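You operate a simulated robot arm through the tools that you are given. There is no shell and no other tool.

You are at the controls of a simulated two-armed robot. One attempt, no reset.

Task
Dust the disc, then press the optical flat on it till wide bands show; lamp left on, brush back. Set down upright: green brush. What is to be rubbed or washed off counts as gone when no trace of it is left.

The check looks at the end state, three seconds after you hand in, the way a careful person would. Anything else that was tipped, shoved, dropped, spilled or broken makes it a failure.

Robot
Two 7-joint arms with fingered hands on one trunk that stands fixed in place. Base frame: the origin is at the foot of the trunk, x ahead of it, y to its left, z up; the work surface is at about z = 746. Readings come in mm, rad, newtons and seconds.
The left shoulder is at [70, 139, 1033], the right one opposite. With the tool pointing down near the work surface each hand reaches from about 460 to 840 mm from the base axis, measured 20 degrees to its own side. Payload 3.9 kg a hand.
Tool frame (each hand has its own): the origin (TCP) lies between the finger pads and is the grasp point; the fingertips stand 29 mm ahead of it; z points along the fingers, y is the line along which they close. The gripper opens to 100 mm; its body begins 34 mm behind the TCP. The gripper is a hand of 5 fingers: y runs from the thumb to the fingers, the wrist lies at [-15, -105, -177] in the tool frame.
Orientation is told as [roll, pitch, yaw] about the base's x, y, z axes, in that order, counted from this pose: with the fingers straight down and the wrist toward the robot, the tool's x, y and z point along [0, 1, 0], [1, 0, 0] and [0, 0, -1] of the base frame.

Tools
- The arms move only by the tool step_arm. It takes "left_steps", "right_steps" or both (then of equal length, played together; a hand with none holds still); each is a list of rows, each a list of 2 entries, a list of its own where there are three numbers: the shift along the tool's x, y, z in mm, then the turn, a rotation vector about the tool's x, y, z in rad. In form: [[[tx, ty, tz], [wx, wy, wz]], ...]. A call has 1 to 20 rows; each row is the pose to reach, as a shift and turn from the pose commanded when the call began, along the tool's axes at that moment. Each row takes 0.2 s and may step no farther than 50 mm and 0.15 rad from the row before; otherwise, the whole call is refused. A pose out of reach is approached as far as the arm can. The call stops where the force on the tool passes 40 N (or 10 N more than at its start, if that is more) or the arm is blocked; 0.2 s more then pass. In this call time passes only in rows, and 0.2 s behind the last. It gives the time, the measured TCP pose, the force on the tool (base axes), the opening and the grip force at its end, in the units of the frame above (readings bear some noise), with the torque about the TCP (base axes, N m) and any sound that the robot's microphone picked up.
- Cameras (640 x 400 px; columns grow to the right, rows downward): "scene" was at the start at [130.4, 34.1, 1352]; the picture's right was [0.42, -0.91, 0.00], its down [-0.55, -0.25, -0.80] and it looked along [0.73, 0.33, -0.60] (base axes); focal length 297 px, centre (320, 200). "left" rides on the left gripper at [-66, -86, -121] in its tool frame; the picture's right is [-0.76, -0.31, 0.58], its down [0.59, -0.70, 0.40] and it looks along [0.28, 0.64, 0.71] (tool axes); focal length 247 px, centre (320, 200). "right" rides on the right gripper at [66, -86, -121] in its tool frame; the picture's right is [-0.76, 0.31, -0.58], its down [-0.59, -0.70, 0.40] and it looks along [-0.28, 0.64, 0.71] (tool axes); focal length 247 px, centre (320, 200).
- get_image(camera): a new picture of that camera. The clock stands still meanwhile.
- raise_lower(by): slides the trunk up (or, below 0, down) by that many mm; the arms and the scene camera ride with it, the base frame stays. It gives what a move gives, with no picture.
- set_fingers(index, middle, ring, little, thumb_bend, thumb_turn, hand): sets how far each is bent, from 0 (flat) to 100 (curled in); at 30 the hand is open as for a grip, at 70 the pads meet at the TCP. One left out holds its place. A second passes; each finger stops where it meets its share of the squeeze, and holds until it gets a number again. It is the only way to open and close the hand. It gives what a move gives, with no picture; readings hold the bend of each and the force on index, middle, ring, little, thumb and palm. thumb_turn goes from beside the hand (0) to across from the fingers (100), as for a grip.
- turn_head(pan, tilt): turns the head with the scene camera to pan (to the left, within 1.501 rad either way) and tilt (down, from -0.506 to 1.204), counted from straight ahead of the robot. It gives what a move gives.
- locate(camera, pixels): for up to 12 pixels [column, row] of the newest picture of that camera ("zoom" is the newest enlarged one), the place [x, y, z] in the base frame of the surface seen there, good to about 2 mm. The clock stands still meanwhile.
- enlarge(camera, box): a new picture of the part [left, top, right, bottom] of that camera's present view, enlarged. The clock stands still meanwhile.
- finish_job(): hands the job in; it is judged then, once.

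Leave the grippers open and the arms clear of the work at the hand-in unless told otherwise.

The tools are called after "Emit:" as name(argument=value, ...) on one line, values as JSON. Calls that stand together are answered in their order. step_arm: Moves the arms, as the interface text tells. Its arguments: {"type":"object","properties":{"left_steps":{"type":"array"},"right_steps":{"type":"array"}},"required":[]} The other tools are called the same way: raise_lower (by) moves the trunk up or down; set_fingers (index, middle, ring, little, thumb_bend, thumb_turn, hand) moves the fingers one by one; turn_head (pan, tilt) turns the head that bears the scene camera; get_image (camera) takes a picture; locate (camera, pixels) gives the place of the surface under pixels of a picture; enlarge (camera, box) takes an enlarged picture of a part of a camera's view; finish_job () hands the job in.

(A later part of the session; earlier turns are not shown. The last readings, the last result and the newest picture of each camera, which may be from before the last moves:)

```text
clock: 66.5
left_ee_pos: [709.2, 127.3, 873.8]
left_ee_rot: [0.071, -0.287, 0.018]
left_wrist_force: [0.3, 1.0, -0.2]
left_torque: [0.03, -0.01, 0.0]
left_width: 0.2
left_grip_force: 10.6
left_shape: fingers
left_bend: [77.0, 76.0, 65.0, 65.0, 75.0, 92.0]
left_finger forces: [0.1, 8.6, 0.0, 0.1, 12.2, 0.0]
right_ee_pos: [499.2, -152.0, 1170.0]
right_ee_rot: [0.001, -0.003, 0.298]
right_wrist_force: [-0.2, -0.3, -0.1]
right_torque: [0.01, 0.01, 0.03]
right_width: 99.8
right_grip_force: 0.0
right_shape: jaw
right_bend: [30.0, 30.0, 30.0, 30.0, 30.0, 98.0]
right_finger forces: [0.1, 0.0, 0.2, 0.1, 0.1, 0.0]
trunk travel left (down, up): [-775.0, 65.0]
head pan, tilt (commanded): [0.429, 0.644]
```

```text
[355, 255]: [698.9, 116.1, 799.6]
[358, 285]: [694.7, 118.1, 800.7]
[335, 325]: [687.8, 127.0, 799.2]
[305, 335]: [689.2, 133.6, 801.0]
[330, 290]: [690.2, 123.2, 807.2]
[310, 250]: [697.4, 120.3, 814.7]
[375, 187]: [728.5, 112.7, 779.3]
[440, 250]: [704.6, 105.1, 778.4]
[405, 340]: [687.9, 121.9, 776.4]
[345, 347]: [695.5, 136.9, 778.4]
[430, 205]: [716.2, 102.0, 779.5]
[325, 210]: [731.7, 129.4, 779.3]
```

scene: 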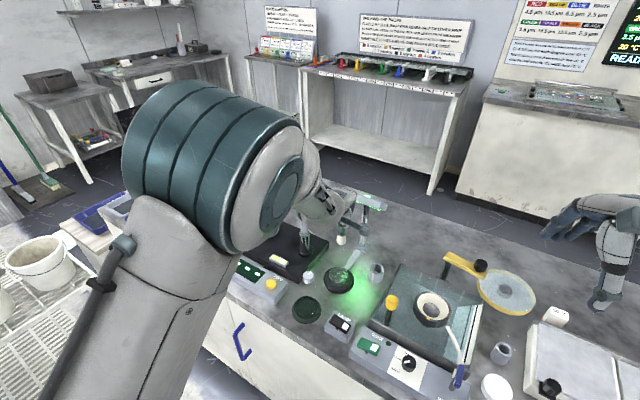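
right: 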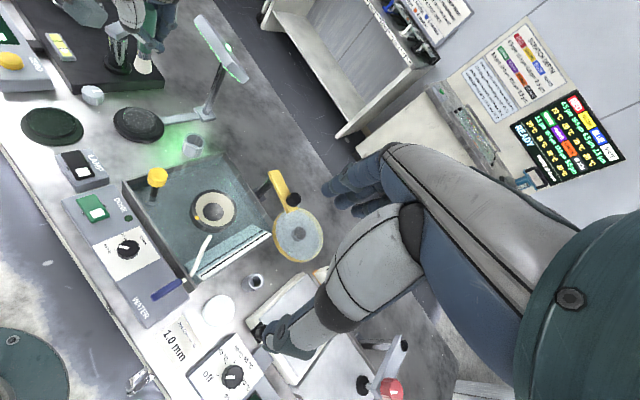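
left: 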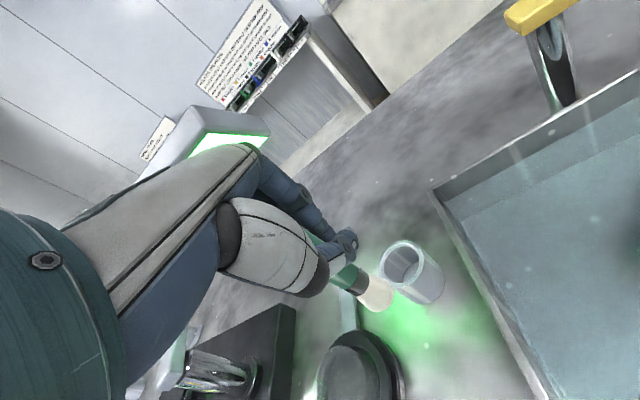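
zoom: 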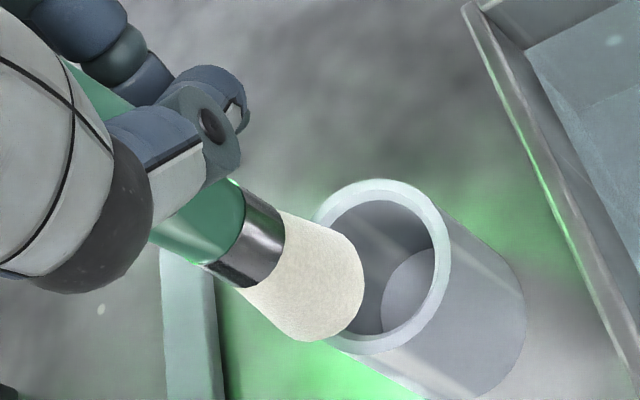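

The cup centre is about (711,121.7) and the bristle bottom centre about (702,128.5), z≈799. I'll shift by (9, −6.8) mm and lower to just above the rim.

Emit:
step_arm(left_steps=[[[-7.1, 8.5, 2], [0, 0, 0]], [[-7.6, 6.3, 9.7], [0, 0, 0]]])

Emit:
enlarge(camera="left", box=[300, 210, 420, 330])

Emit:
enlarge(camera="right", box=[180, 100, 250, 170])

```text
clock: 67.1
left_ee_pos: [719.9, 121.8, 864.8]
left_ee_rot: [0.071, -0.286, 0.018]
left_wrist_force: [0.7, -0.4, -0.1]
left_torque: [-0.01, -0.01, 0.01]
left_width: 0.0
left_grip_force: 10.1
left_shape: fingers
left_bend: [77.0, 76.0, 65.0, 65.0, 75.0, 92.0]
left_finger forces: [0.0, 8.5, 0.0, 0.1, 12.2, 0.0]
right_ee_pos: [499.7, -151.8, 1170.4]
right_ee_rot: [0.0, -0.002, 0.299]
right_wrist_force: [0.0, 0.7, 0.3]
right_torque: [0.01, -0.01, -0.01]
right_width: 99.7
right_grip_force: 0.2
right_shape: jaw
right_bend: [30.0, 30.0, 30.0, 30.0, 30.0, 98.0]
right_finger forces: [0.0, 0.0, 0.1, 0.0, 0.1, 0.0]
trunk travel left (down, up): [-775.0, 65.0]
head pan, tilt (commanded): [0.429, 0.644]
```

```text
3.33 times, centred on (360, 270) of left
```

zoom: 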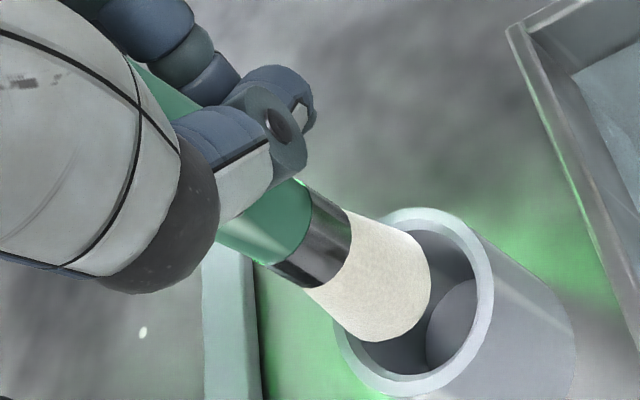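

```text
5.71 times, centred on (215, 135) of right
```

zoom: 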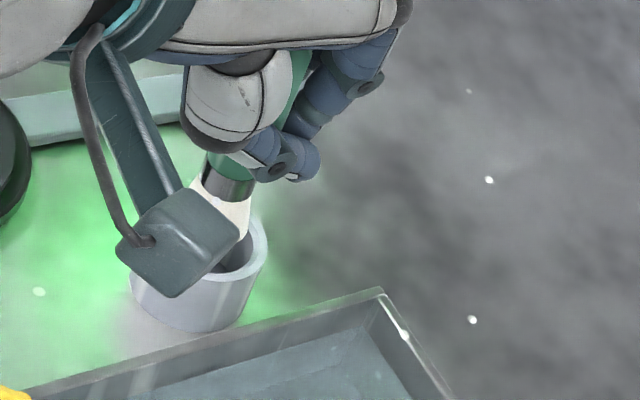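

I'll verify alignment again in the left zoom before lowering in.

Emit:
enlarge(camera="left", box=[300, 210, 420, 330])

Emit:
locate(camera="zoom", pixels=[[425, 260], [427, 290], [405, 325], [375, 337], [345, 320], [400, 300], [440, 215], [488, 290], [440, 378], [375, 380], [350, 350], [400, 215]])

```text
3.33 times, centred on (360, 270) of left
```

zoom: 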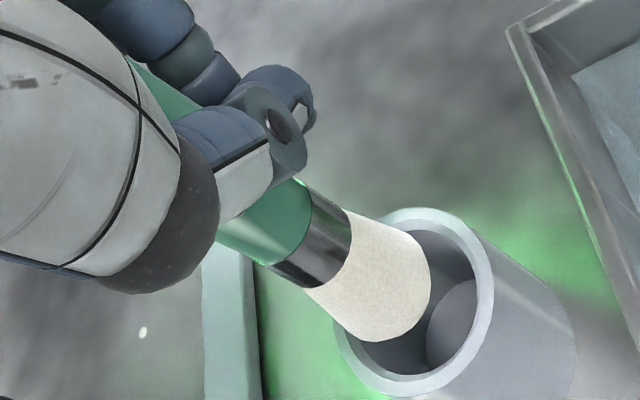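

```text
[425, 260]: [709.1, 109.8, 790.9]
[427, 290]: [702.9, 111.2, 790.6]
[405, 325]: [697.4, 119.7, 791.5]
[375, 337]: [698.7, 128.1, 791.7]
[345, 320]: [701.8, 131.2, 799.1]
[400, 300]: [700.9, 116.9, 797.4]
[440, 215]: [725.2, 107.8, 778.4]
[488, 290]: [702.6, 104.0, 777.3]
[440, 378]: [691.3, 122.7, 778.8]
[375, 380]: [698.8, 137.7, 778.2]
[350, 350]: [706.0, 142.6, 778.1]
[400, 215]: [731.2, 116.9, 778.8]
```

The bristle centre (709.5,122.3) is within 2 mm of the cup centre (711.5,122.5). I'll lower into the cup with a +2 mm x shift, watching force.

Emit:
step_arm(left_steps=[[[-0.5, -0.5, 7], [0, 0, 0]], [[-1, -2.3, 14.9], [0, 0, 0]], [[-1.5, -4, 21], [0, 0, 0]], [[-1.9, -5.9, 27.4], [0, 0, 0]]])

Emit:
enlarge(camera="left", box=[300, 210, 420, 330])

Emit:
enlarge(camera="right", box=[180, 100, 250, 170])

```text
clock: 68.1
left_ee_pos: [721.1, 121.4, 835.9]
left_ee_rot: [0.07, -0.288, 0.017]
left_wrist_force: [0.8, -0.7, -0.7]
left_torque: [-0.02, -0.01, -0.02]
left_width: 0.1
left_grip_force: 10.0
left_shape: fingers
left_bend: [77.0, 76.0, 65.0, 65.0, 75.0, 92.0]
left_finger forces: [0.0, 8.5, 0.1, 0.0, 12.2, 0.0]
right_ee_pos: [498.6, -152.3, 1170.1]
right_ee_rot: [-0.001, -0.001, 0.299]
right_wrist_force: [-0.2, -1.3, 0.3]
right_torque: [0.01, -0.01, 0.02]
right_width: 99.7
right_grip_force: 0.0
right_shape: jaw
right_bend: [30.0, 30.0, 30.0, 30.0, 30.0, 98.0]
right_finger forces: [0.0, 0.1, 0.0, 0.0, 0.0, 0.0]
trunk travel left (down, up): [-775.0, 65.0]
head pan, tilt (commanded): [0.429, 0.644]
```

```text
3.33 times, centred on (360, 270) of left
```

zoom: 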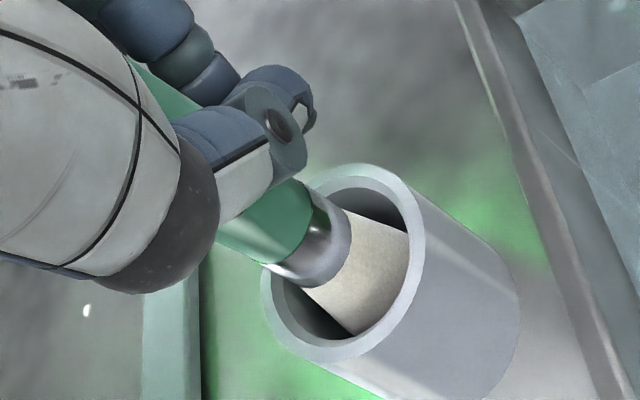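

```text
5.71 times, centred on (215, 135) of right
```

zoom: 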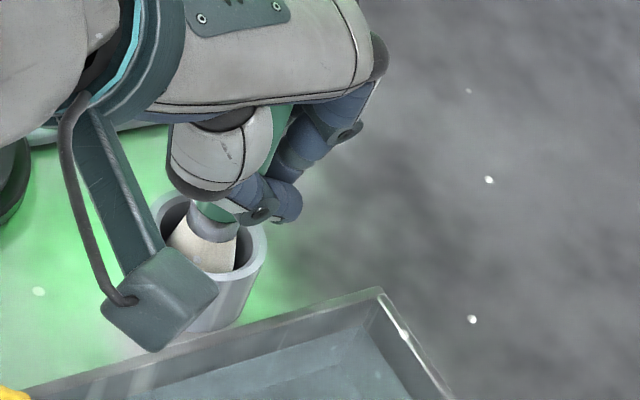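

The head has entered the cup cleanly with no force. I'll lower the last ~10 mm in small steps until light contact.

Emit:
step_arm(left_steps=[[[-0.26, -1.1, 3.8], [0, 0, 0]], [[-0.45, -2, 6.7], [0, 0, 0]], [[-0.6, -2.5, 8.6], [0, 0, 0]]])

Emit:
enlarge(camera="left", box=[300, 210, 420, 330])

```text
clock: 68.9
left_ee_pos: [721.2, 123.0, 827.8]
left_ee_rot: [0.069, -0.286, 0.018]
left_wrist_force: [0.1, 0.4, -0.1]
left_torque: [0.05, -0.01, -0.01]
left_width: 0.0
left_grip_force: 10.7
left_shape: fingers
left_bend: [77.0, 76.0, 65.0, 65.0, 75.0, 92.0]
left_finger forces: [0.0, 8.5, 0.1, 0.0, 12.2, 0.0]
right_ee_pos: [498.9, -151.2, 1169.6]
right_ee_rot: [0.001, -0.001, 0.3]
right_wrist_force: [-1.2, 0.5, -0.1]
right_torque: [-0.01, -0.01, -0.02]
right_width: 99.9
right_grip_force: 0.1
right_shape: jaw
right_bend: [30.0, 30.0, 30.0, 30.0, 30.0, 98.0]
right_finger forces: [0.0, 0.0, 0.0, 0.1, 0.1, 0.0]
trunk travel left (down, up): [-775.0, 65.0]
head pan, tilt (commanded): [0.429, 0.644]
```

```text
3.33 times, centred on (360, 270) of left
```

zoom: 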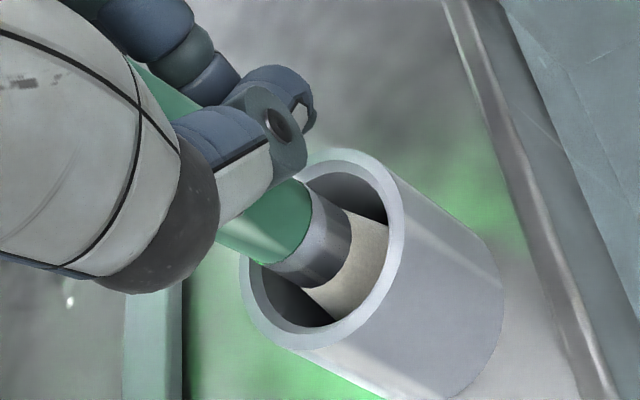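

No contact yet. I'll continue down in 1.5 mm steps.

Emit:
step_arm(left_steps=[[[-0.1, -0.4, 1.4], [0, 0, 0]], [[-0.2, -0.8, 2.9], [0, 0, 0]], [[-0.3, -1.2, 4.3], [0, 0, 0]]])

```text
clock: 69.7
left_ee_pos: [721.2, 121.1, 822.8]
left_ee_rot: [0.07, -0.285, 0.019]
left_wrist_force: [0.1, -0.2, 0.2]
left_torque: [-0.05, -0.01, 0.0]
left_width: 0.2
left_grip_force: 10.6
left_shape: fingers
left_bend: [77.0, 76.0, 65.0, 65.0, 75.0, 92.0]
left_finger forces: [0.1, 8.5, 0.0, 0.0, 12.2, 0.0]
right_ee_pos: [499.6, -151.8, 1170.9]
right_ee_rot: [0.0, -0.002, 0.299]
right_wrist_force: [-0.2, 0.2, -0.5]
right_torque: [0.0, 0.06, -0.05]
right_width: 99.9
right_grip_force: 0.0
right_shape: jaw
right_bend: [30.0, 30.0, 30.0, 30.0, 30.0, 98.0]
right_finger forces: [0.0, 0.0, 0.1, 0.1, 0.1, 0.1]
trunk travel left (down, up): [-775.0, 65.0]
head pan, tilt (commanded): [0.429, 0.644]
```

Still free. I'll continue another 4 mm in small steps.

Emit:
step_arm(left_steps=[[[-0.1, -0.4, 1.4], [0, 0, 0]], [[-0.2, -0.8, 2.9], [0, 0, 0]], [[-0.3, -1.2, 4.2], [0, 0, 0]]])

Emit:
enlarge(camera="left", box=[280, 210, 400, 330])

Emit:
enlarge(camera="right", box=[180, 90, 250, 170])

```text
clock: 70.5
left_ee_pos: [720.8, 122.5, 820.1]
left_ee_rot: [0.07, -0.292, 0.018]
left_wrist_force: [0.1, -1.0, 8.3]
left_torque: [-0.04, 0.0, -0.01]
left_width: 0.0
left_grip_force: 11.3
left_shape: fingers
left_bend: [77.0, 76.0, 65.0, 65.0, 75.0, 92.0]
left_finger forces: [0.1, 9.0, 0.0, 0.0, 14.0, 0.1]
right_ee_pos: [498.3, -152.2, 1170.3]
right_ee_rot: [0.001, -0.003, 0.299]
right_wrist_force: [-0.3, 0.2, -0.1]
right_torque: [-0.01, 0.0, 0.0]
right_width: 99.8
right_grip_force: 0.1
right_shape: jaw
right_bend: [30.0, 30.0, 30.0, 30.0, 30.0, 98.0]
right_finger forces: [0.1, 0.1, 0.0, 0.0, 0.1, 0.0]
trunk travel left (down, up): [-775.0, 65.0]
head pan, tilt (commanded): [0.429, 0.644]
```

```text
3.33 times, centred on (340, 270) of left
```

zoom: 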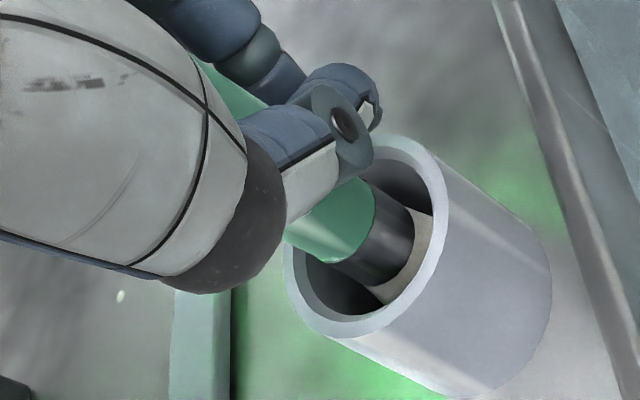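

```text
5.00 times, centred on (215, 130) of right
```

zoom: 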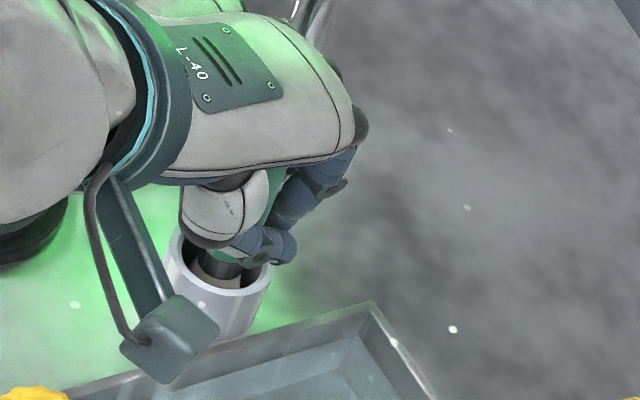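

The floor is felt (8 N). I'll back off 1.5 mm, then open the fingers gradually, starting with a small release.

Emit:
step_arm(left_steps=[[[0.1, 0.4, -1.5], [0, 0, 0]]])

Emit:
set_fingers(hand="left", index=64, middle=64, ring=60, little=60, thumb_bend=64)

Emit:
enlarge(camera="left", box=[280, 210, 400, 330])

```text
clock: 70.9
left_ee_pos: [720.3, 122.7, 821.0]
left_ee_rot: [0.069, -0.29, 0.018]
left_wrist_force: [0.6, -0.8, 7.6]
left_torque: [-0.01, -0.01, 0.0]
left_width: 0.0
left_grip_force: 5.9
left_shape: fingers
left_bend: [77.0, 76.0, 65.0, 65.0, 75.0, 92.0]
left_finger forces: [0.0, 9.0, 0.0, 0.0, 3.9, 0.1]
right_ee_pos: [498.7, -153.2, 1169.6]
right_ee_rot: [0.0, -0.004, 0.299]
right_wrist_force: [0.7, 0.7, 0.2]
right_torque: [0.01, -0.02, 0.02]
right_width: 99.7
right_grip_force: 0.1
right_shape: jaw
right_bend: [30.0, 30.0, 30.0, 30.0, 30.0, 98.0]
right_finger forces: [0.0, 0.0, 0.0, 0.1, 0.0, 0.1]
trunk travel left (down, up): [-775.0, 65.0]
head pan, tilt (commanded): [0.429, 0.644]
```

```text
clock: 71.9
left_ee_pos: [720.4, 122.6, 819.1]
left_ee_rot: [0.069, -0.286, 0.016]
left_wrist_force: [1.0, -1.5, -0.5]
left_torque: [-0.09, -0.01, -0.01]
left_width: 13.6
left_grip_force: 0.9
left_shape: fingers
left_bend: [64.0, 64.0, 60.0, 60.0, 65.0, 96.0]
left_finger forces: [0.0, 0.1, 0.0, 0.0, 1.9, 0.0]
right_ee_pos: [499.7, -152.1, 1169.6]
right_ee_rot: [0.002, -0.001, 0.298]
right_wrist_force: [0.4, -0.3, 0.0]
right_torque: [0.02, -0.01, 0.02]
right_width: 99.7
right_grip_force: 0.1
right_shape: jaw
right_bend: [30.0, 30.0, 30.0, 30.0, 30.0, 98.0]
right_finger forces: [0.0, 0.0, 0.1, 0.0, 0.0, 0.1]
trunk travel left (down, up): [-775.0, 65.0]
head pan, tilt (commanded): [0.429, 0.644]
```

```text
3.33 times, centred on (340, 270) of left
```

zoom: 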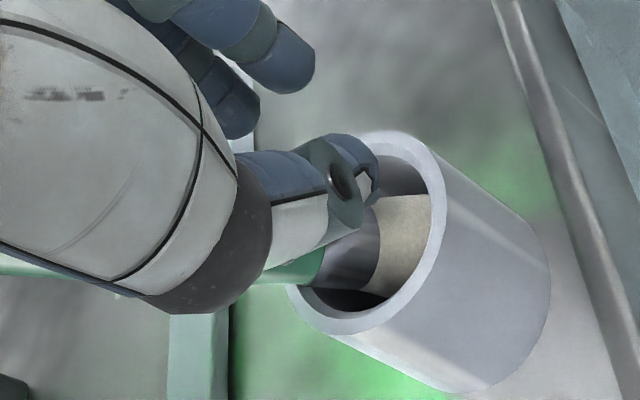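

The handle now leans against the thumb. I'll look from the scene and right cameras before opening further.

Emit:
enlarge(camera="right", box=[170, 80, 270, 170])

Emit:
enlarge(camera="scene", box=[320, 200, 440, 320])

Emit:
enlarge(camera="left", box=[240, 180, 400, 330])

Emit:
locate(camera="zoom", pixels=[[330, 265], [300, 275], [290, 250], [360, 250], [350, 270], [390, 240], [270, 190], [250, 170], [320, 230], [345, 215], [290, 90], [240, 130]])

```text
4.44 times, centred on (220, 125) of right
```

zoom: 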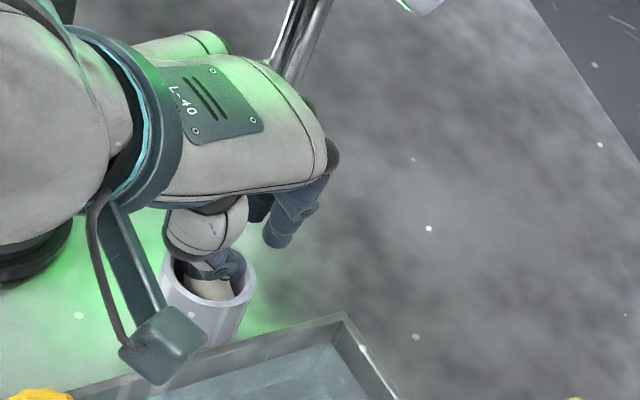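

```text
3.33 times, centred on (380, 260) of scene
```

zoom: 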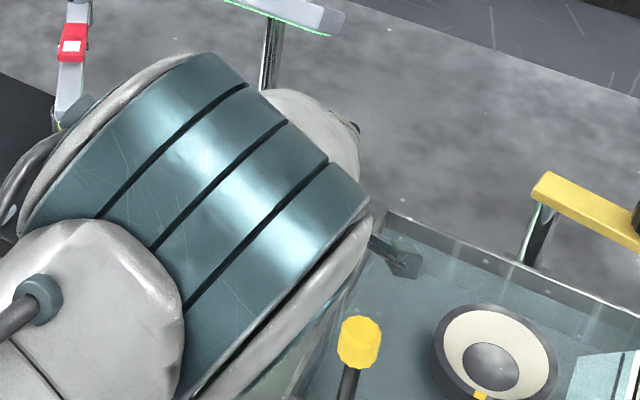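

```text
2.67 times, centred on (320, 255) of left
```

zoom: 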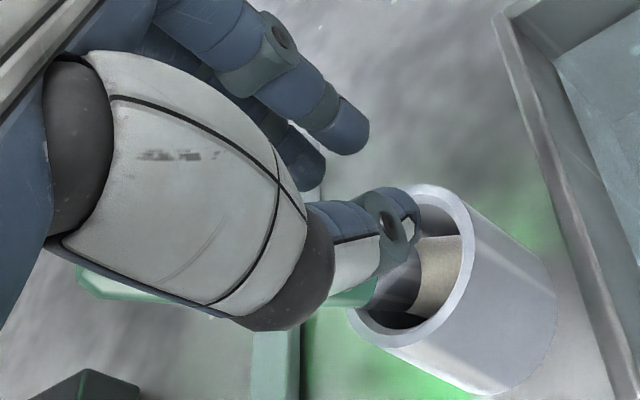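

```text
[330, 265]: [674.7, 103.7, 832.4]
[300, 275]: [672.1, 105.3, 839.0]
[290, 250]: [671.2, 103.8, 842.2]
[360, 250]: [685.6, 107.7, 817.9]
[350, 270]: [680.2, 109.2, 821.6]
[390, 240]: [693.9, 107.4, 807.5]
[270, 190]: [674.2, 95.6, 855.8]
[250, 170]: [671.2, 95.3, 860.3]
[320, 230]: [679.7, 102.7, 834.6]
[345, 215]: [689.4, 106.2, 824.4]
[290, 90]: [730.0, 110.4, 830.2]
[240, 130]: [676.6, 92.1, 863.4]
```

The handle has tipped: its green end shows at (90,275), left of the thumb in this zoom. I'll locate the handle along its length.

Emit:
locate(camera="zoom", pixels=[[85, 270], [100, 285], [120, 290], [160, 298], [200, 302], [335, 298], [350, 290], [365, 290], [400, 275], [440, 260], [400, 310], [430, 290]])

```text
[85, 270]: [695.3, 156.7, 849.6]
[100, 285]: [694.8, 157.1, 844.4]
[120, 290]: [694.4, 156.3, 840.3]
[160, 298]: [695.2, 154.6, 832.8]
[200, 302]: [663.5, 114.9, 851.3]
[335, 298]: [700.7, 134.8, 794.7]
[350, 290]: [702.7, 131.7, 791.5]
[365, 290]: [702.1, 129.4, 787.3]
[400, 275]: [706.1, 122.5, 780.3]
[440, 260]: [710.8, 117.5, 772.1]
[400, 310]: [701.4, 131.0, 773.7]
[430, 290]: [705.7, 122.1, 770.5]
```

The brush is back in its cup but leaning about 0.4 rad toward +y against the rim, so it isn't upright yet. I'll open the hand fully. The handle lies inside the thumb–finger gap, so nothing should drag it. Then I'll re-grip to stand it up.

Emit:
set_fingers(hand="left", index=30, middle=30, ring=30, little=30, thumb_bend=30)

Emit:
enlarge(camera="left", box=[220, 170, 400, 340])

Emit:
enlarge(camera="right", box=[170, 80, 270, 170])

```text
clock: 72.9
left_ee_pos: [721.7, 122.3, 821.5]
left_ee_rot: [0.071, -0.289, 0.018]
left_wrist_force: [7.9, -1.0, 10.2]
left_torque: [-0.1, -0.05, 0.09]
left_width: 77.8
left_grip_force: 7.7
left_shape: fingers
left_bend: [30.0, 30.0, 30.0, 30.0, 40.0, 98.0]
left_finger forces: [0.0, 0.0, 0.0, 0.1, 14.0, 0.0]
right_ee_pos: [498.7, -151.6, 1170.2]
right_ee_rot: [0.002, -0.002, 0.299]
right_wrist_force: [-0.7, -0.5, 0.0]
right_torque: [0.01, -0.04, -0.02]
right_width: 99.7
right_grip_force: 0.1
right_shape: jaw
right_bend: [30.0, 30.0, 30.0, 30.0, 30.0, 98.0]
right_finger forces: [0.0, 0.1, 0.0, 0.0, 0.0, 0.0]
trunk travel left (down, up): [-775.0, 65.0]
head pan, tilt (commanded): [0.429, 0.644]
```

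```text
2.35 times, centred on (310, 255) of left
```

zoom: 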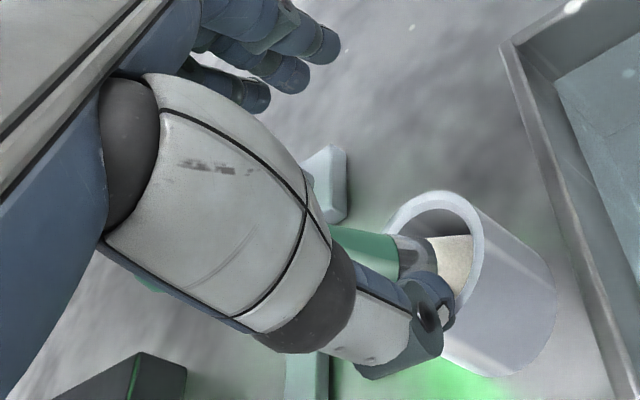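

```text
4.44 times, centred on (220, 125) of right
```

zoom: 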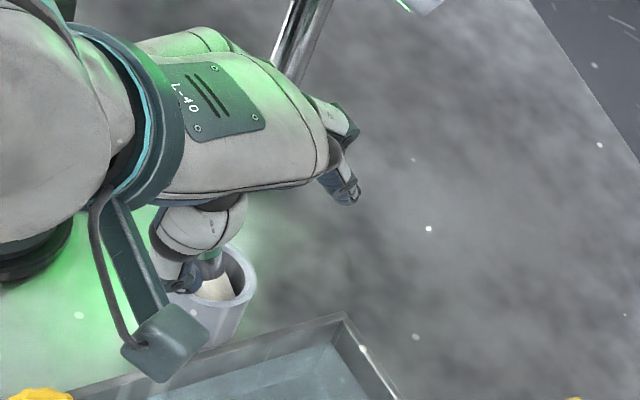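

The thumb tip is pressing on the cup rim (14 N), so I need to relieve it at once. I'll bend the thumb back in a bit, then raise the hand.

Emit:
set_fingers(hand="left", thumb_bend=52)

Emit:
enlarge(camera="left", box=[220, 170, 400, 340])

```text
clock: 73.9
left_ee_pos: [721.1, 121.8, 819.9]
left_ee_rot: [0.07, -0.286, 0.016]
left_wrist_force: [-0.1, 0.0, 0.3]
left_torque: [-0.01, 0.03, 0.02]
left_width: 71.1
left_grip_force: 0.0
left_shape: fingers
left_bend: [30.0, 30.0, 30.0, 30.0, 52.0, 98.0]
left_finger forces: [0.1, 0.1, 0.1, 0.0, 0.0, 0.1]
right_ee_pos: [499.5, -152.0, 1169.3]
right_ee_rot: [0.0, -0.001, 0.298]
right_wrist_force: [0.7, 0.8, 0.1]
right_torque: [0.0, 0.01, -0.02]
right_width: 99.8
right_grip_force: 0.1
right_shape: jaw
right_bend: [30.0, 30.0, 30.0, 30.0, 30.0, 98.0]
right_finger forces: [0.1, 0.0, 0.1, 0.0, 0.0, 0.0]
trunk travel left (down, up): [-775.0, 65.0]
head pan, tilt (commanded): [0.429, 0.644]
```

```text
2.35 times, centred on (310, 255) of left
```

zoom: 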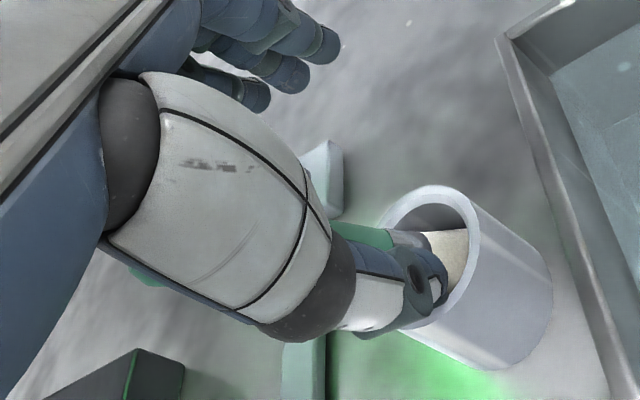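

Force is back to zero. I'll raise the hand 30 mm straight up, clear of the cup, and check the cup's position.

Emit:
step_arm(left_steps=[[[0.6, 2.8, -9.6], [0, 0, 0]], [[1.3, 5.6, -19.2], [0, 0, 0]], [[1.9, 8.4, -28.7], [0, 0, 0]]])

Emit:
get_image(camera="left")

Emit:
enlarge(camera="left", box=[240, 200, 420, 340])

Emit:
enlarge(camera="right", box=[170, 80, 270, 170])

```text
clock: 74.7
left_ee_pos: [721.2, 121.6, 850.1]
left_ee_rot: [0.069, -0.287, 0.018]
left_wrist_force: [1.2, -0.5, 0.2]
left_torque: [0.04, 0.01, 0.01]
left_width: 71.6
left_grip_force: 0.0
left_shape: fingers
left_bend: [30.0, 30.0, 30.0, 30.0, 52.0, 98.0]
left_finger forces: [0.0, 0.0, 0.0, 0.0, 0.1, 0.1]
right_ee_pos: [498.1, -153.0, 1170.3]
right_ee_rot: [-0.001, 0.0, 0.297]
right_wrist_force: [0.3, -0.8, 0.1]
right_torque: [-0.01, 0.0, 0.01]
right_width: 100.0
right_grip_force: 0.0
right_shape: jaw
right_bend: [30.0, 30.0, 30.0, 30.0, 30.0, 98.0]
right_finger forces: [0.0, 0.1, 0.0, 0.1, 0.0, 0.0]
trunk travel left (down, up): [-775.0, 65.0]
head pan, tilt (commanded): [0.429, 0.644]
```

```text
taken
```

left: 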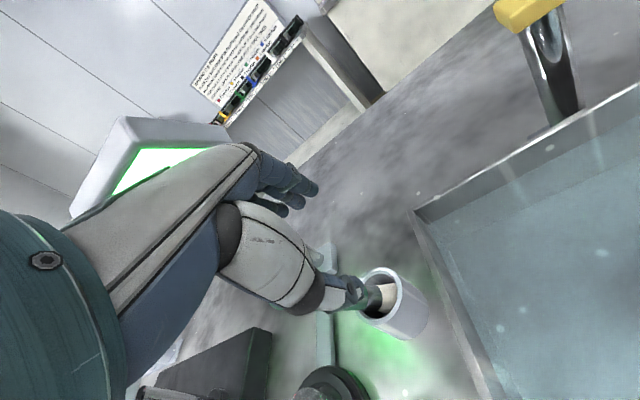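

```text
2.86 times, centred on (330, 270) of left
```

zoom: 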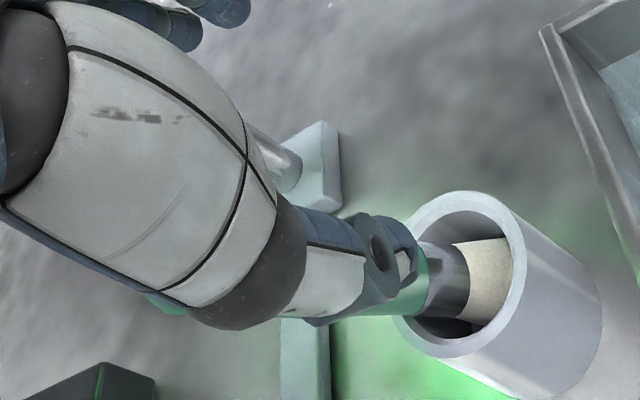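

```text
4.44 times, centred on (220, 125) of right
```

zoom: 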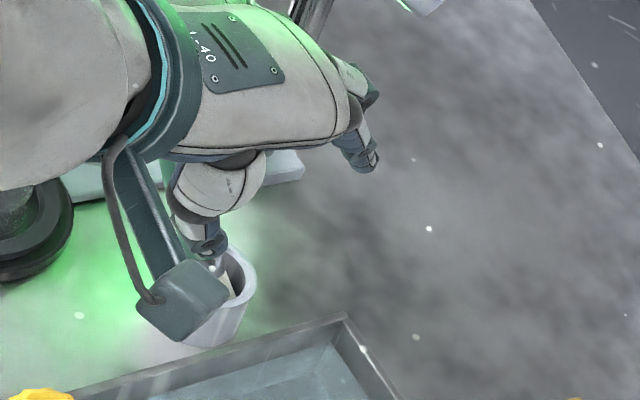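

I'll measure cup rim and brush handle now.

Emit:
locate(camera="zoom", pixels=[[455, 196], [500, 210], [521, 260], [490, 335], [445, 353], [410, 335], [480, 270], [450, 280], [410, 295], [175, 305], [160, 300], [425, 215]])

```text
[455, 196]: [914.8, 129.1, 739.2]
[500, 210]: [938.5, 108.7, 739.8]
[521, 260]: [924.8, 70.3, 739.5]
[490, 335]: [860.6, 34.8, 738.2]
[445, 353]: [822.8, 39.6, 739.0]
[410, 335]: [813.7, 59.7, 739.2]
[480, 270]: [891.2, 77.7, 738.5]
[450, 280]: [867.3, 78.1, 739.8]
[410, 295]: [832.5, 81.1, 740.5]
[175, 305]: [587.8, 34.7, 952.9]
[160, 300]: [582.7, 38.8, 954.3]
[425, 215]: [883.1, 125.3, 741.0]
```

Those were read from the right zoom. I'll repeat with a fresh left zoom.

Emit:
enlarge(camera="left", box=[240, 200, 420, 340])

Emit:
locate(camera="zoom", pixels=[[455, 196], [500, 210], [521, 260], [490, 335], [445, 353], [410, 335], [480, 270], [450, 280], [410, 295], [175, 305], [160, 300], [425, 215]])

```text
2.86 times, centred on (330, 270) of left
```

zoom: 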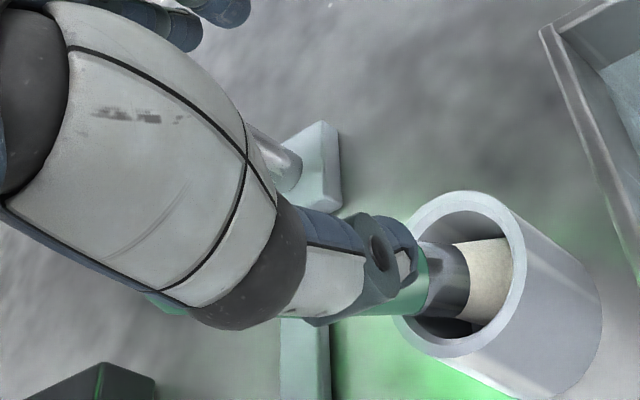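

```text
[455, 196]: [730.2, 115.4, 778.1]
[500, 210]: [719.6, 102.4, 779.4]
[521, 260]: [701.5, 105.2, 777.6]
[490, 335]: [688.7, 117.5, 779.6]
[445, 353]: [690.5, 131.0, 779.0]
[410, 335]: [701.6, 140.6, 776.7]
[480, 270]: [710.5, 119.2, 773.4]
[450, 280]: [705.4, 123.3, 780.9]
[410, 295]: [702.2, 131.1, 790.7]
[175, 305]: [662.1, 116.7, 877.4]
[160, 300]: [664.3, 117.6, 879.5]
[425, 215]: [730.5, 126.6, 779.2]
```

The cup hasn't moved measurably (centre ≈(710,121.5)). The brush leans toward +y against the rim. The gentlest fix is to nudge its handle upright from the +y side with a closed fingertip. First I'll take the hand out toward −y, away from the brush and the lamp.

Emit:
step_arm(left_steps=[[[0.6, 2.8, -9.6], [0, 0, 0]], [[-14, 2.5, -10.7], [0, 0, 0]], [[-29.3, 2.2, -11.8], [0, 0, 0]], [[-59.1, 2.2, -15.9], [0, 0, 0]]])

Emit:
get_image(camera="left")

Emit:
get_image(camera="right")

```text
clock: 75.7
left_ee_pos: [720.3, 61.8, 862.5]
left_ee_rot: [0.069, -0.286, 0.017]
left_wrist_force: [0.1, -0.6, 0.0]
left_torque: [0.01, 0.02, 0.04]
left_width: 71.1
left_grip_force: 0.0
left_shape: fingers
left_bend: [30.0, 30.0, 30.0, 30.0, 52.0, 98.0]
left_finger forces: [0.0, 0.0, 0.0, 0.0, 0.1, 0.0]
right_ee_pos: [499.6, -153.1, 1169.6]
right_ee_rot: [0.002, -0.005, 0.299]
right_wrist_force: [-0.2, 0.3, 1.1]
right_torque: [0.02, 0.03, 0.01]
right_width: 99.6
right_grip_force: 0.1
right_shape: jaw
right_bend: [30.0, 30.0, 30.0, 30.0, 30.0, 98.0]
right_finger forces: [0.0, 0.0, 0.0, 0.0, 0.1, 0.1]
trunk travel left (down, up): [-775.0, 65.0]
head pan, tilt (commanded): [0.429, 0.644]
```

```text
taken
```

left: 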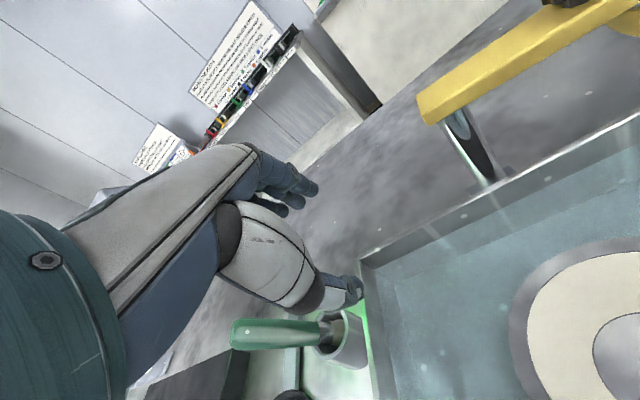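

```text
taken
```

right: 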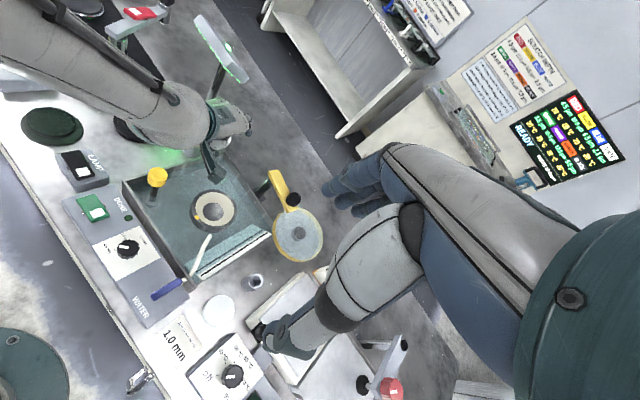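

Clear view now: the brush leans to the image left at (230–340, 330), in its cup. I'll measure it.

Emit:
enlarge(camera="left", box=[215, 290, 385, 390])

Emit:
locate(camera="zoom", pixels=[[70, 165], [65, 190], [100, 170], [100, 200], [200, 160], [200, 190], [300, 160], [300, 190], [385, 160], [400, 185], [440, 190], [380, 215]])

```text
3.76 times, centred on (300, 340) of left
```

zoom: 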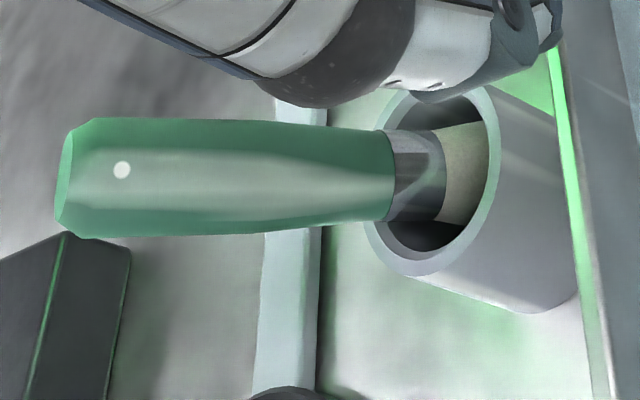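

```text
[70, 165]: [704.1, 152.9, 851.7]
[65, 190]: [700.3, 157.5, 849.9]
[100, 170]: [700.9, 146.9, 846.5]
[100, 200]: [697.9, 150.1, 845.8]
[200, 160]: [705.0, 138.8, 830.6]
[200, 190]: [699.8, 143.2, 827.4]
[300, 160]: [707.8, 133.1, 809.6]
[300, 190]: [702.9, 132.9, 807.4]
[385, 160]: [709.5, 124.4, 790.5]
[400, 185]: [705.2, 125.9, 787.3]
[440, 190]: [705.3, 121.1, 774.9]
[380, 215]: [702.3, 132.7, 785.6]
```

Axis: base at about (711.5,132,789) and top at (704,157,852), a lean of 0.4. I'll raise the hand, back off and bring it to a plain downward pose (yaw 0.3).

Emit:
step_arm(left_steps=[[[1.1, -6.4, -13.5], [0.073, -0.0065, -0.07]], [[2.2, -12.9, -27.1], [0.146, -0.013, -0.14]], [[3.3, -19.3, -40.6], [0.22, -0.0195, -0.21]], [[4.4, -25.8, -54.2], [0.293, -0.026, -0.28]]])

Emit:
set_fingers(hand="left", index=70, middle=75, ring=80, little=80, thumb_bend=70)

Emit:
get_image(camera="left")

Emit:
get_image(camera="scene")

```text
clock: 76.7
left_ee_pos: [680.9, 62.0, 908.1]
left_ee_rot: [-0.001, 0.0, 0.312]
left_wrist_force: [-0.8, -0.6, -0.8]
left_torque: [-0.01, -0.04, 0.0]
left_width: 71.3
left_grip_force: 0.1
left_shape: fingers
left_bend: [30.0, 30.0, 30.0, 30.0, 52.0, 98.0]
left_finger forces: [0.1, 0.0, 0.1, 0.0, 0.0, 0.0]
right_ee_pos: [498.4, -152.5, 1170.7]
right_ee_rot: [0.0, -0.003, 0.298]
right_wrist_force: [-0.8, -0.8, -0.1]
right_torque: [-0.02, 0.0, -0.01]
right_width: 99.7
right_grip_force: 0.0
right_shape: jaw
right_bend: [30.0, 30.0, 30.0, 30.0, 30.0, 98.0]
right_finger forces: [0.0, 0.0, 0.1, 0.1, 0.0, 0.0]
trunk travel left (down, up): [-775.0, 65.0]
head pan, tilt (commanded): [0.429, 0.644]
```

```text
clock: 77.7
left_ee_pos: [680.9, 62.8, 906.0]
left_ee_rot: [0.003, -0.002, 0.308]
left_wrist_force: [0.0, 0.5, 0.2]
left_torque: [-0.01, -0.02, 0.03]
left_width: 1.9
left_grip_force: 0.0
left_shape: fingers
left_bend: [70.0, 75.0, 80.0, 80.0, 70.0, 98.0]
left_finger forces: [0.0, 0.0, 0.0, 0.0, 0.0, 0.1]
right_ee_pos: [498.7, -151.5, 1169.2]
right_ee_rot: [0.0, 0.0, 0.298]
right_wrist_force: [0.3, 0.5, -0.4]
right_torque: [-0.02, -0.01, -0.02]
right_width: 99.7
right_grip_force: 0.0
right_shape: jaw
right_bend: [30.0, 30.0, 30.0, 30.0, 30.0, 98.0]
right_finger forces: [0.1, 0.1, 0.0, 0.0, 0.0, 0.0]
trunk travel left (down, up): [-775.0, 65.0]
head pan, tilt (commanded): [0.429, 0.644]
```

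```text
taken
```

left: 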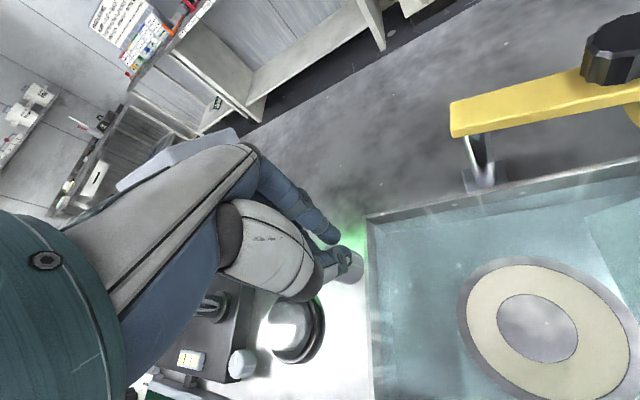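

```text
taken
```

scene: 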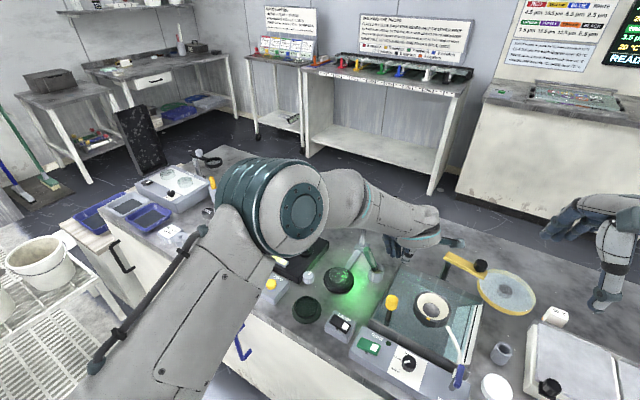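

The hand is in a plain downward pose with fingers pinched. I'll travel back, around over the disc side, to (691,200), which is the +y side of the brush handle.

Emit:
step_arm(left_steps=[[[12.5, -39, 0], [0, 0, 0]], [[50, -28, 0], [0, 0, 0]], [[97, -12, 0], [0, 0, 0]], [[143.4, 2.9, 0], [0, 0, 0]], [[136, 27, 18], [0, 0, 0]], [[128.3, 51.2, 37], [0, 0, 0]]])

Emit:
get_image(camera="left")

Emit:
enlarge(camera="right", box=[120, 50, 260, 170])

```text
clock: 79.1
left_ee_pos: [689.4, 201.8, 867.4]
left_ee_rot: [0.003, 0.001, 0.309]
left_wrist_force: [-0.2, 0.2, 0.1]
left_torque: [-0.03, -0.02, -0.01]
left_width: 1.5
left_grip_force: 0.1
left_shape: fingers
left_bend: [70.0, 75.0, 80.0, 80.0, 70.0, 98.0]
left_finger forces: [0.1, 0.1, 0.0, 0.0, 0.0, 0.1]
right_ee_pos: [500.7, -151.4, 1169.7]
right_ee_rot: [0.0, 0.001, 0.297]
right_wrist_force: [0.6, -0.5, 0.2]
right_torque: [0.03, -0.02, 0.0]
right_width: 99.5
right_grip_force: 0.0
right_shape: jaw
right_bend: [30.0, 30.0, 30.0, 30.0, 30.0, 98.0]
right_finger forces: [0.1, 0.0, 0.0, 0.0, 0.1, 0.0]
trunk travel left (down, up): [-775.0, 65.0]
head pan, tilt (commanded): [0.429, 0.644]
```

```text
taken
```

left: 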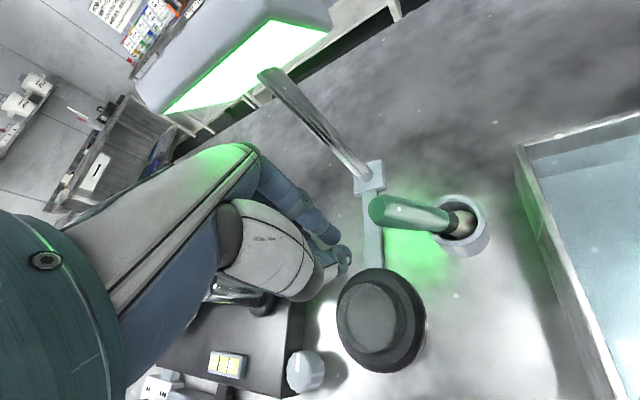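

```text
3.33 times, centred on (190, 110) of right
```

zoom: 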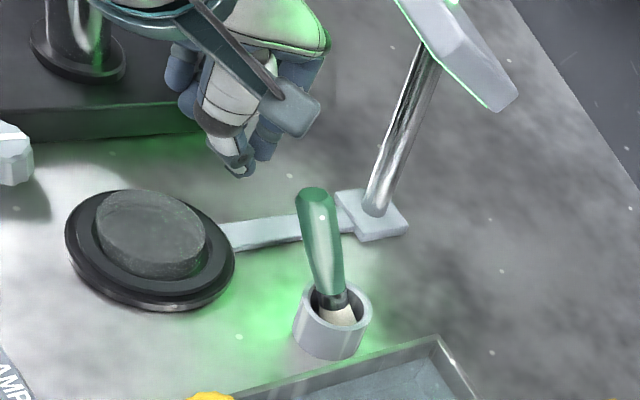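

Good view: brush leaning, with its handle top at (378,210) in the left image. I'll measure its top end exactly from here.

Emit:
enlarge(camera="left", box=[350, 170, 500, 270])

Emit:
locate(camera="zoom", pixels=[[117, 170], [108, 145], [125, 195], [150, 130], [180, 160], [200, 140], [250, 170], [300, 180], [300, 205], [400, 210], [440, 225], [480, 220]])

Emit:
enlarge(camera="right", box=[160, 90, 240, 160])

Emit:
locate(camera="zoom", pixels=[[295, 100], [270, 110], [320, 110], [300, 150], [310, 200], [320, 260], [330, 300], [345, 330], [270, 330], [420, 310], [340, 380], [350, 270]])

```text
4.00 times, centred on (425, 220) of left
```

zoom: 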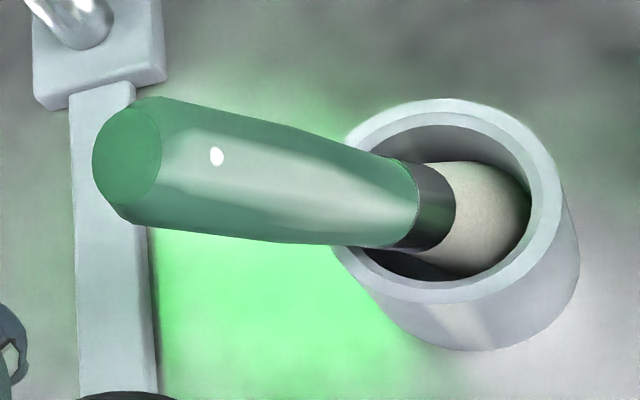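

```text
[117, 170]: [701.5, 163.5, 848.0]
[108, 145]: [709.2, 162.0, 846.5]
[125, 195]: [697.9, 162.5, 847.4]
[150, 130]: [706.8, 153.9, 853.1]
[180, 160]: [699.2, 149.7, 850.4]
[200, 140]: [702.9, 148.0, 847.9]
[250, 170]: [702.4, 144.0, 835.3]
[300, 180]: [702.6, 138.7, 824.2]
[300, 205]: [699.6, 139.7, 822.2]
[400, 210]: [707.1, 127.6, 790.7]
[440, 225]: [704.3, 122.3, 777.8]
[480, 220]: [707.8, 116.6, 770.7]
```

```text
5.71 times, centred on (200, 125) of right
```

zoom: 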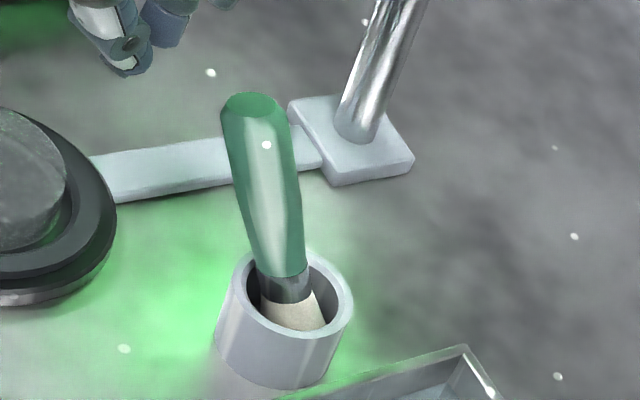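

```text
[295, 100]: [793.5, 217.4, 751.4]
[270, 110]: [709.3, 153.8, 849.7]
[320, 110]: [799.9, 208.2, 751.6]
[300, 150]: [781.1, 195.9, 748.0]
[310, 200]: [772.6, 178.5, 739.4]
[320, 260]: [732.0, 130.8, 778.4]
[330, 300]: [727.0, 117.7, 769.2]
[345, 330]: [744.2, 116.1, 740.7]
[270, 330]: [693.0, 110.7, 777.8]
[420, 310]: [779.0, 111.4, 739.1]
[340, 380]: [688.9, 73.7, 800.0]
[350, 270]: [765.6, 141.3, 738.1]
```

The handle top centre is at (703.5,162.7,847). I'll lower to z≈852 and move to just short of contact.

Emit:
step_arm(left_steps=[[[0, 3, 8], [0, 0, 0]], [[0, 3, 16], [0, 0, 0]], [[-10, 3, 16], [0, 0, 0]], [[-19, 3, 16], [0, 0, 0]]])

Emit:
enlarge(camera="left", box=[280, 170, 480, 320])

Emit:
enlarge(camera="right", box=[150, 70, 240, 160])

```text
clock: 80.1
left_ee_pos: [697.9, 181.7, 854.0]
left_ee_rot: [0.003, 0.0, 0.31]
left_wrist_force: [-0.9, -0.3, 0.7]
left_torque: [-0.03, -0.05, 0.01]
left_width: 1.6
left_grip_force: 0.0
left_shape: fingers
left_bend: [70.0, 75.0, 80.0, 80.0, 70.0, 98.0]
left_finger forces: [0.1, 0.0, 0.0, 0.1, 0.0, 0.0]
right_ee_pos: [499.8, -152.5, 1170.2]
right_ee_rot: [0.001, -0.001, 0.298]
right_wrist_force: [0.8, -0.6, -0.2]
right_torque: [-0.04, -0.02, 0.01]
right_width: 99.7
right_grip_force: 0.1
right_shape: jaw
right_bend: [30.0, 30.0, 30.0, 30.0, 30.0, 98.0]
right_finger forces: [0.1, 0.0, 0.0, 0.1, 0.0, 0.0]
trunk travel left (down, up): [-775.0, 65.0]
head pan, tilt (commanded): [0.429, 0.644]
```

```text
2.67 times, centred on (380, 245) of left
```

zoom: 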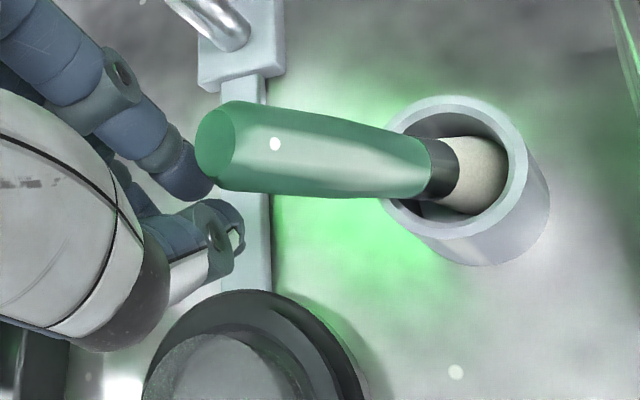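

```text
4.44 times, centred on (195, 115) of right
```

zoom: 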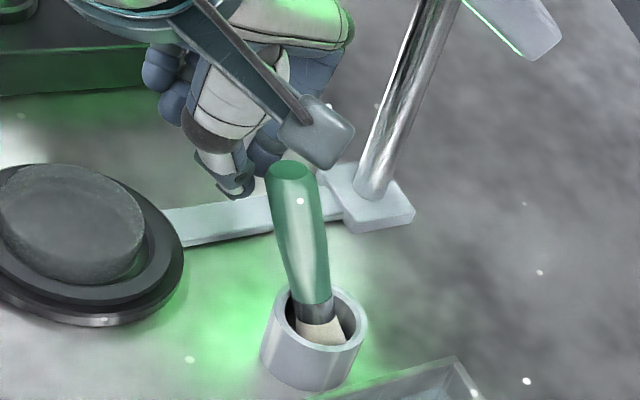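

The index tip is right beside the handle's end. I'll shift 4 mm forward for a better line and push slowly toward −y in 4–5 mm rows, watching force.

Emit:
step_arm(left_steps=[[[0, 4, 0], [0, 0, 0]], [[-5, 4, 0], [0, 0, 0]], [[-10, 4, 0], [0, 0, 0]], [[-15, 4, 0], [0, 0, 0]], [[-20, 4, 0], [0, 0, 0]]])

Emit:
enlarge(camera="left", box=[280, 170, 480, 320])

Emit:
enlarge(camera="right", box=[150, 70, 240, 160])

```text
clock: 81.3
left_ee_pos: [709.1, 163.9, 853.6]
left_ee_rot: [0.003, -0.001, 0.309]
left_wrist_force: [0.2, -0.3, 0.1]
left_torque: [-0.01, -0.03, 0.03]
left_width: 1.8
left_grip_force: 0.0
left_shape: fingers
left_bend: [70.0, 75.0, 80.0, 80.0, 70.0, 98.0]
left_finger forces: [0.0, 0.1, 0.0, 0.0, 0.0, 0.0]
right_ee_pos: [500.5, -152.4, 1170.3]
right_ee_rot: [0.002, -0.001, 0.299]
right_wrist_force: [-0.5, 1.0, 1.1]
right_torque: [0.04, 0.02, -0.03]
right_width: 100.1
right_grip_force: 0.0
right_shape: jaw
right_bend: [30.0, 30.0, 30.0, 30.0, 30.0, 98.0]
right_finger forces: [0.0, 0.1, 0.0, 0.0, 0.1, 0.1]
trunk travel left (down, up): [-775.0, 65.0]
head pan, tilt (commanded): [0.429, 0.644]
```

```text
2.67 times, centred on (380, 245) of left
```

zoom: 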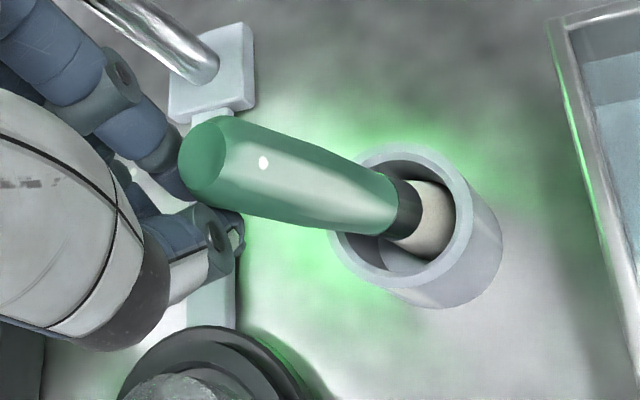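

```text
4.44 times, centred on (195, 115) of right
```

zoom: 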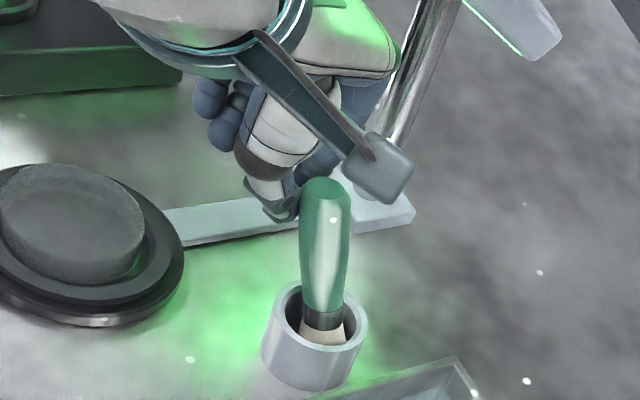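

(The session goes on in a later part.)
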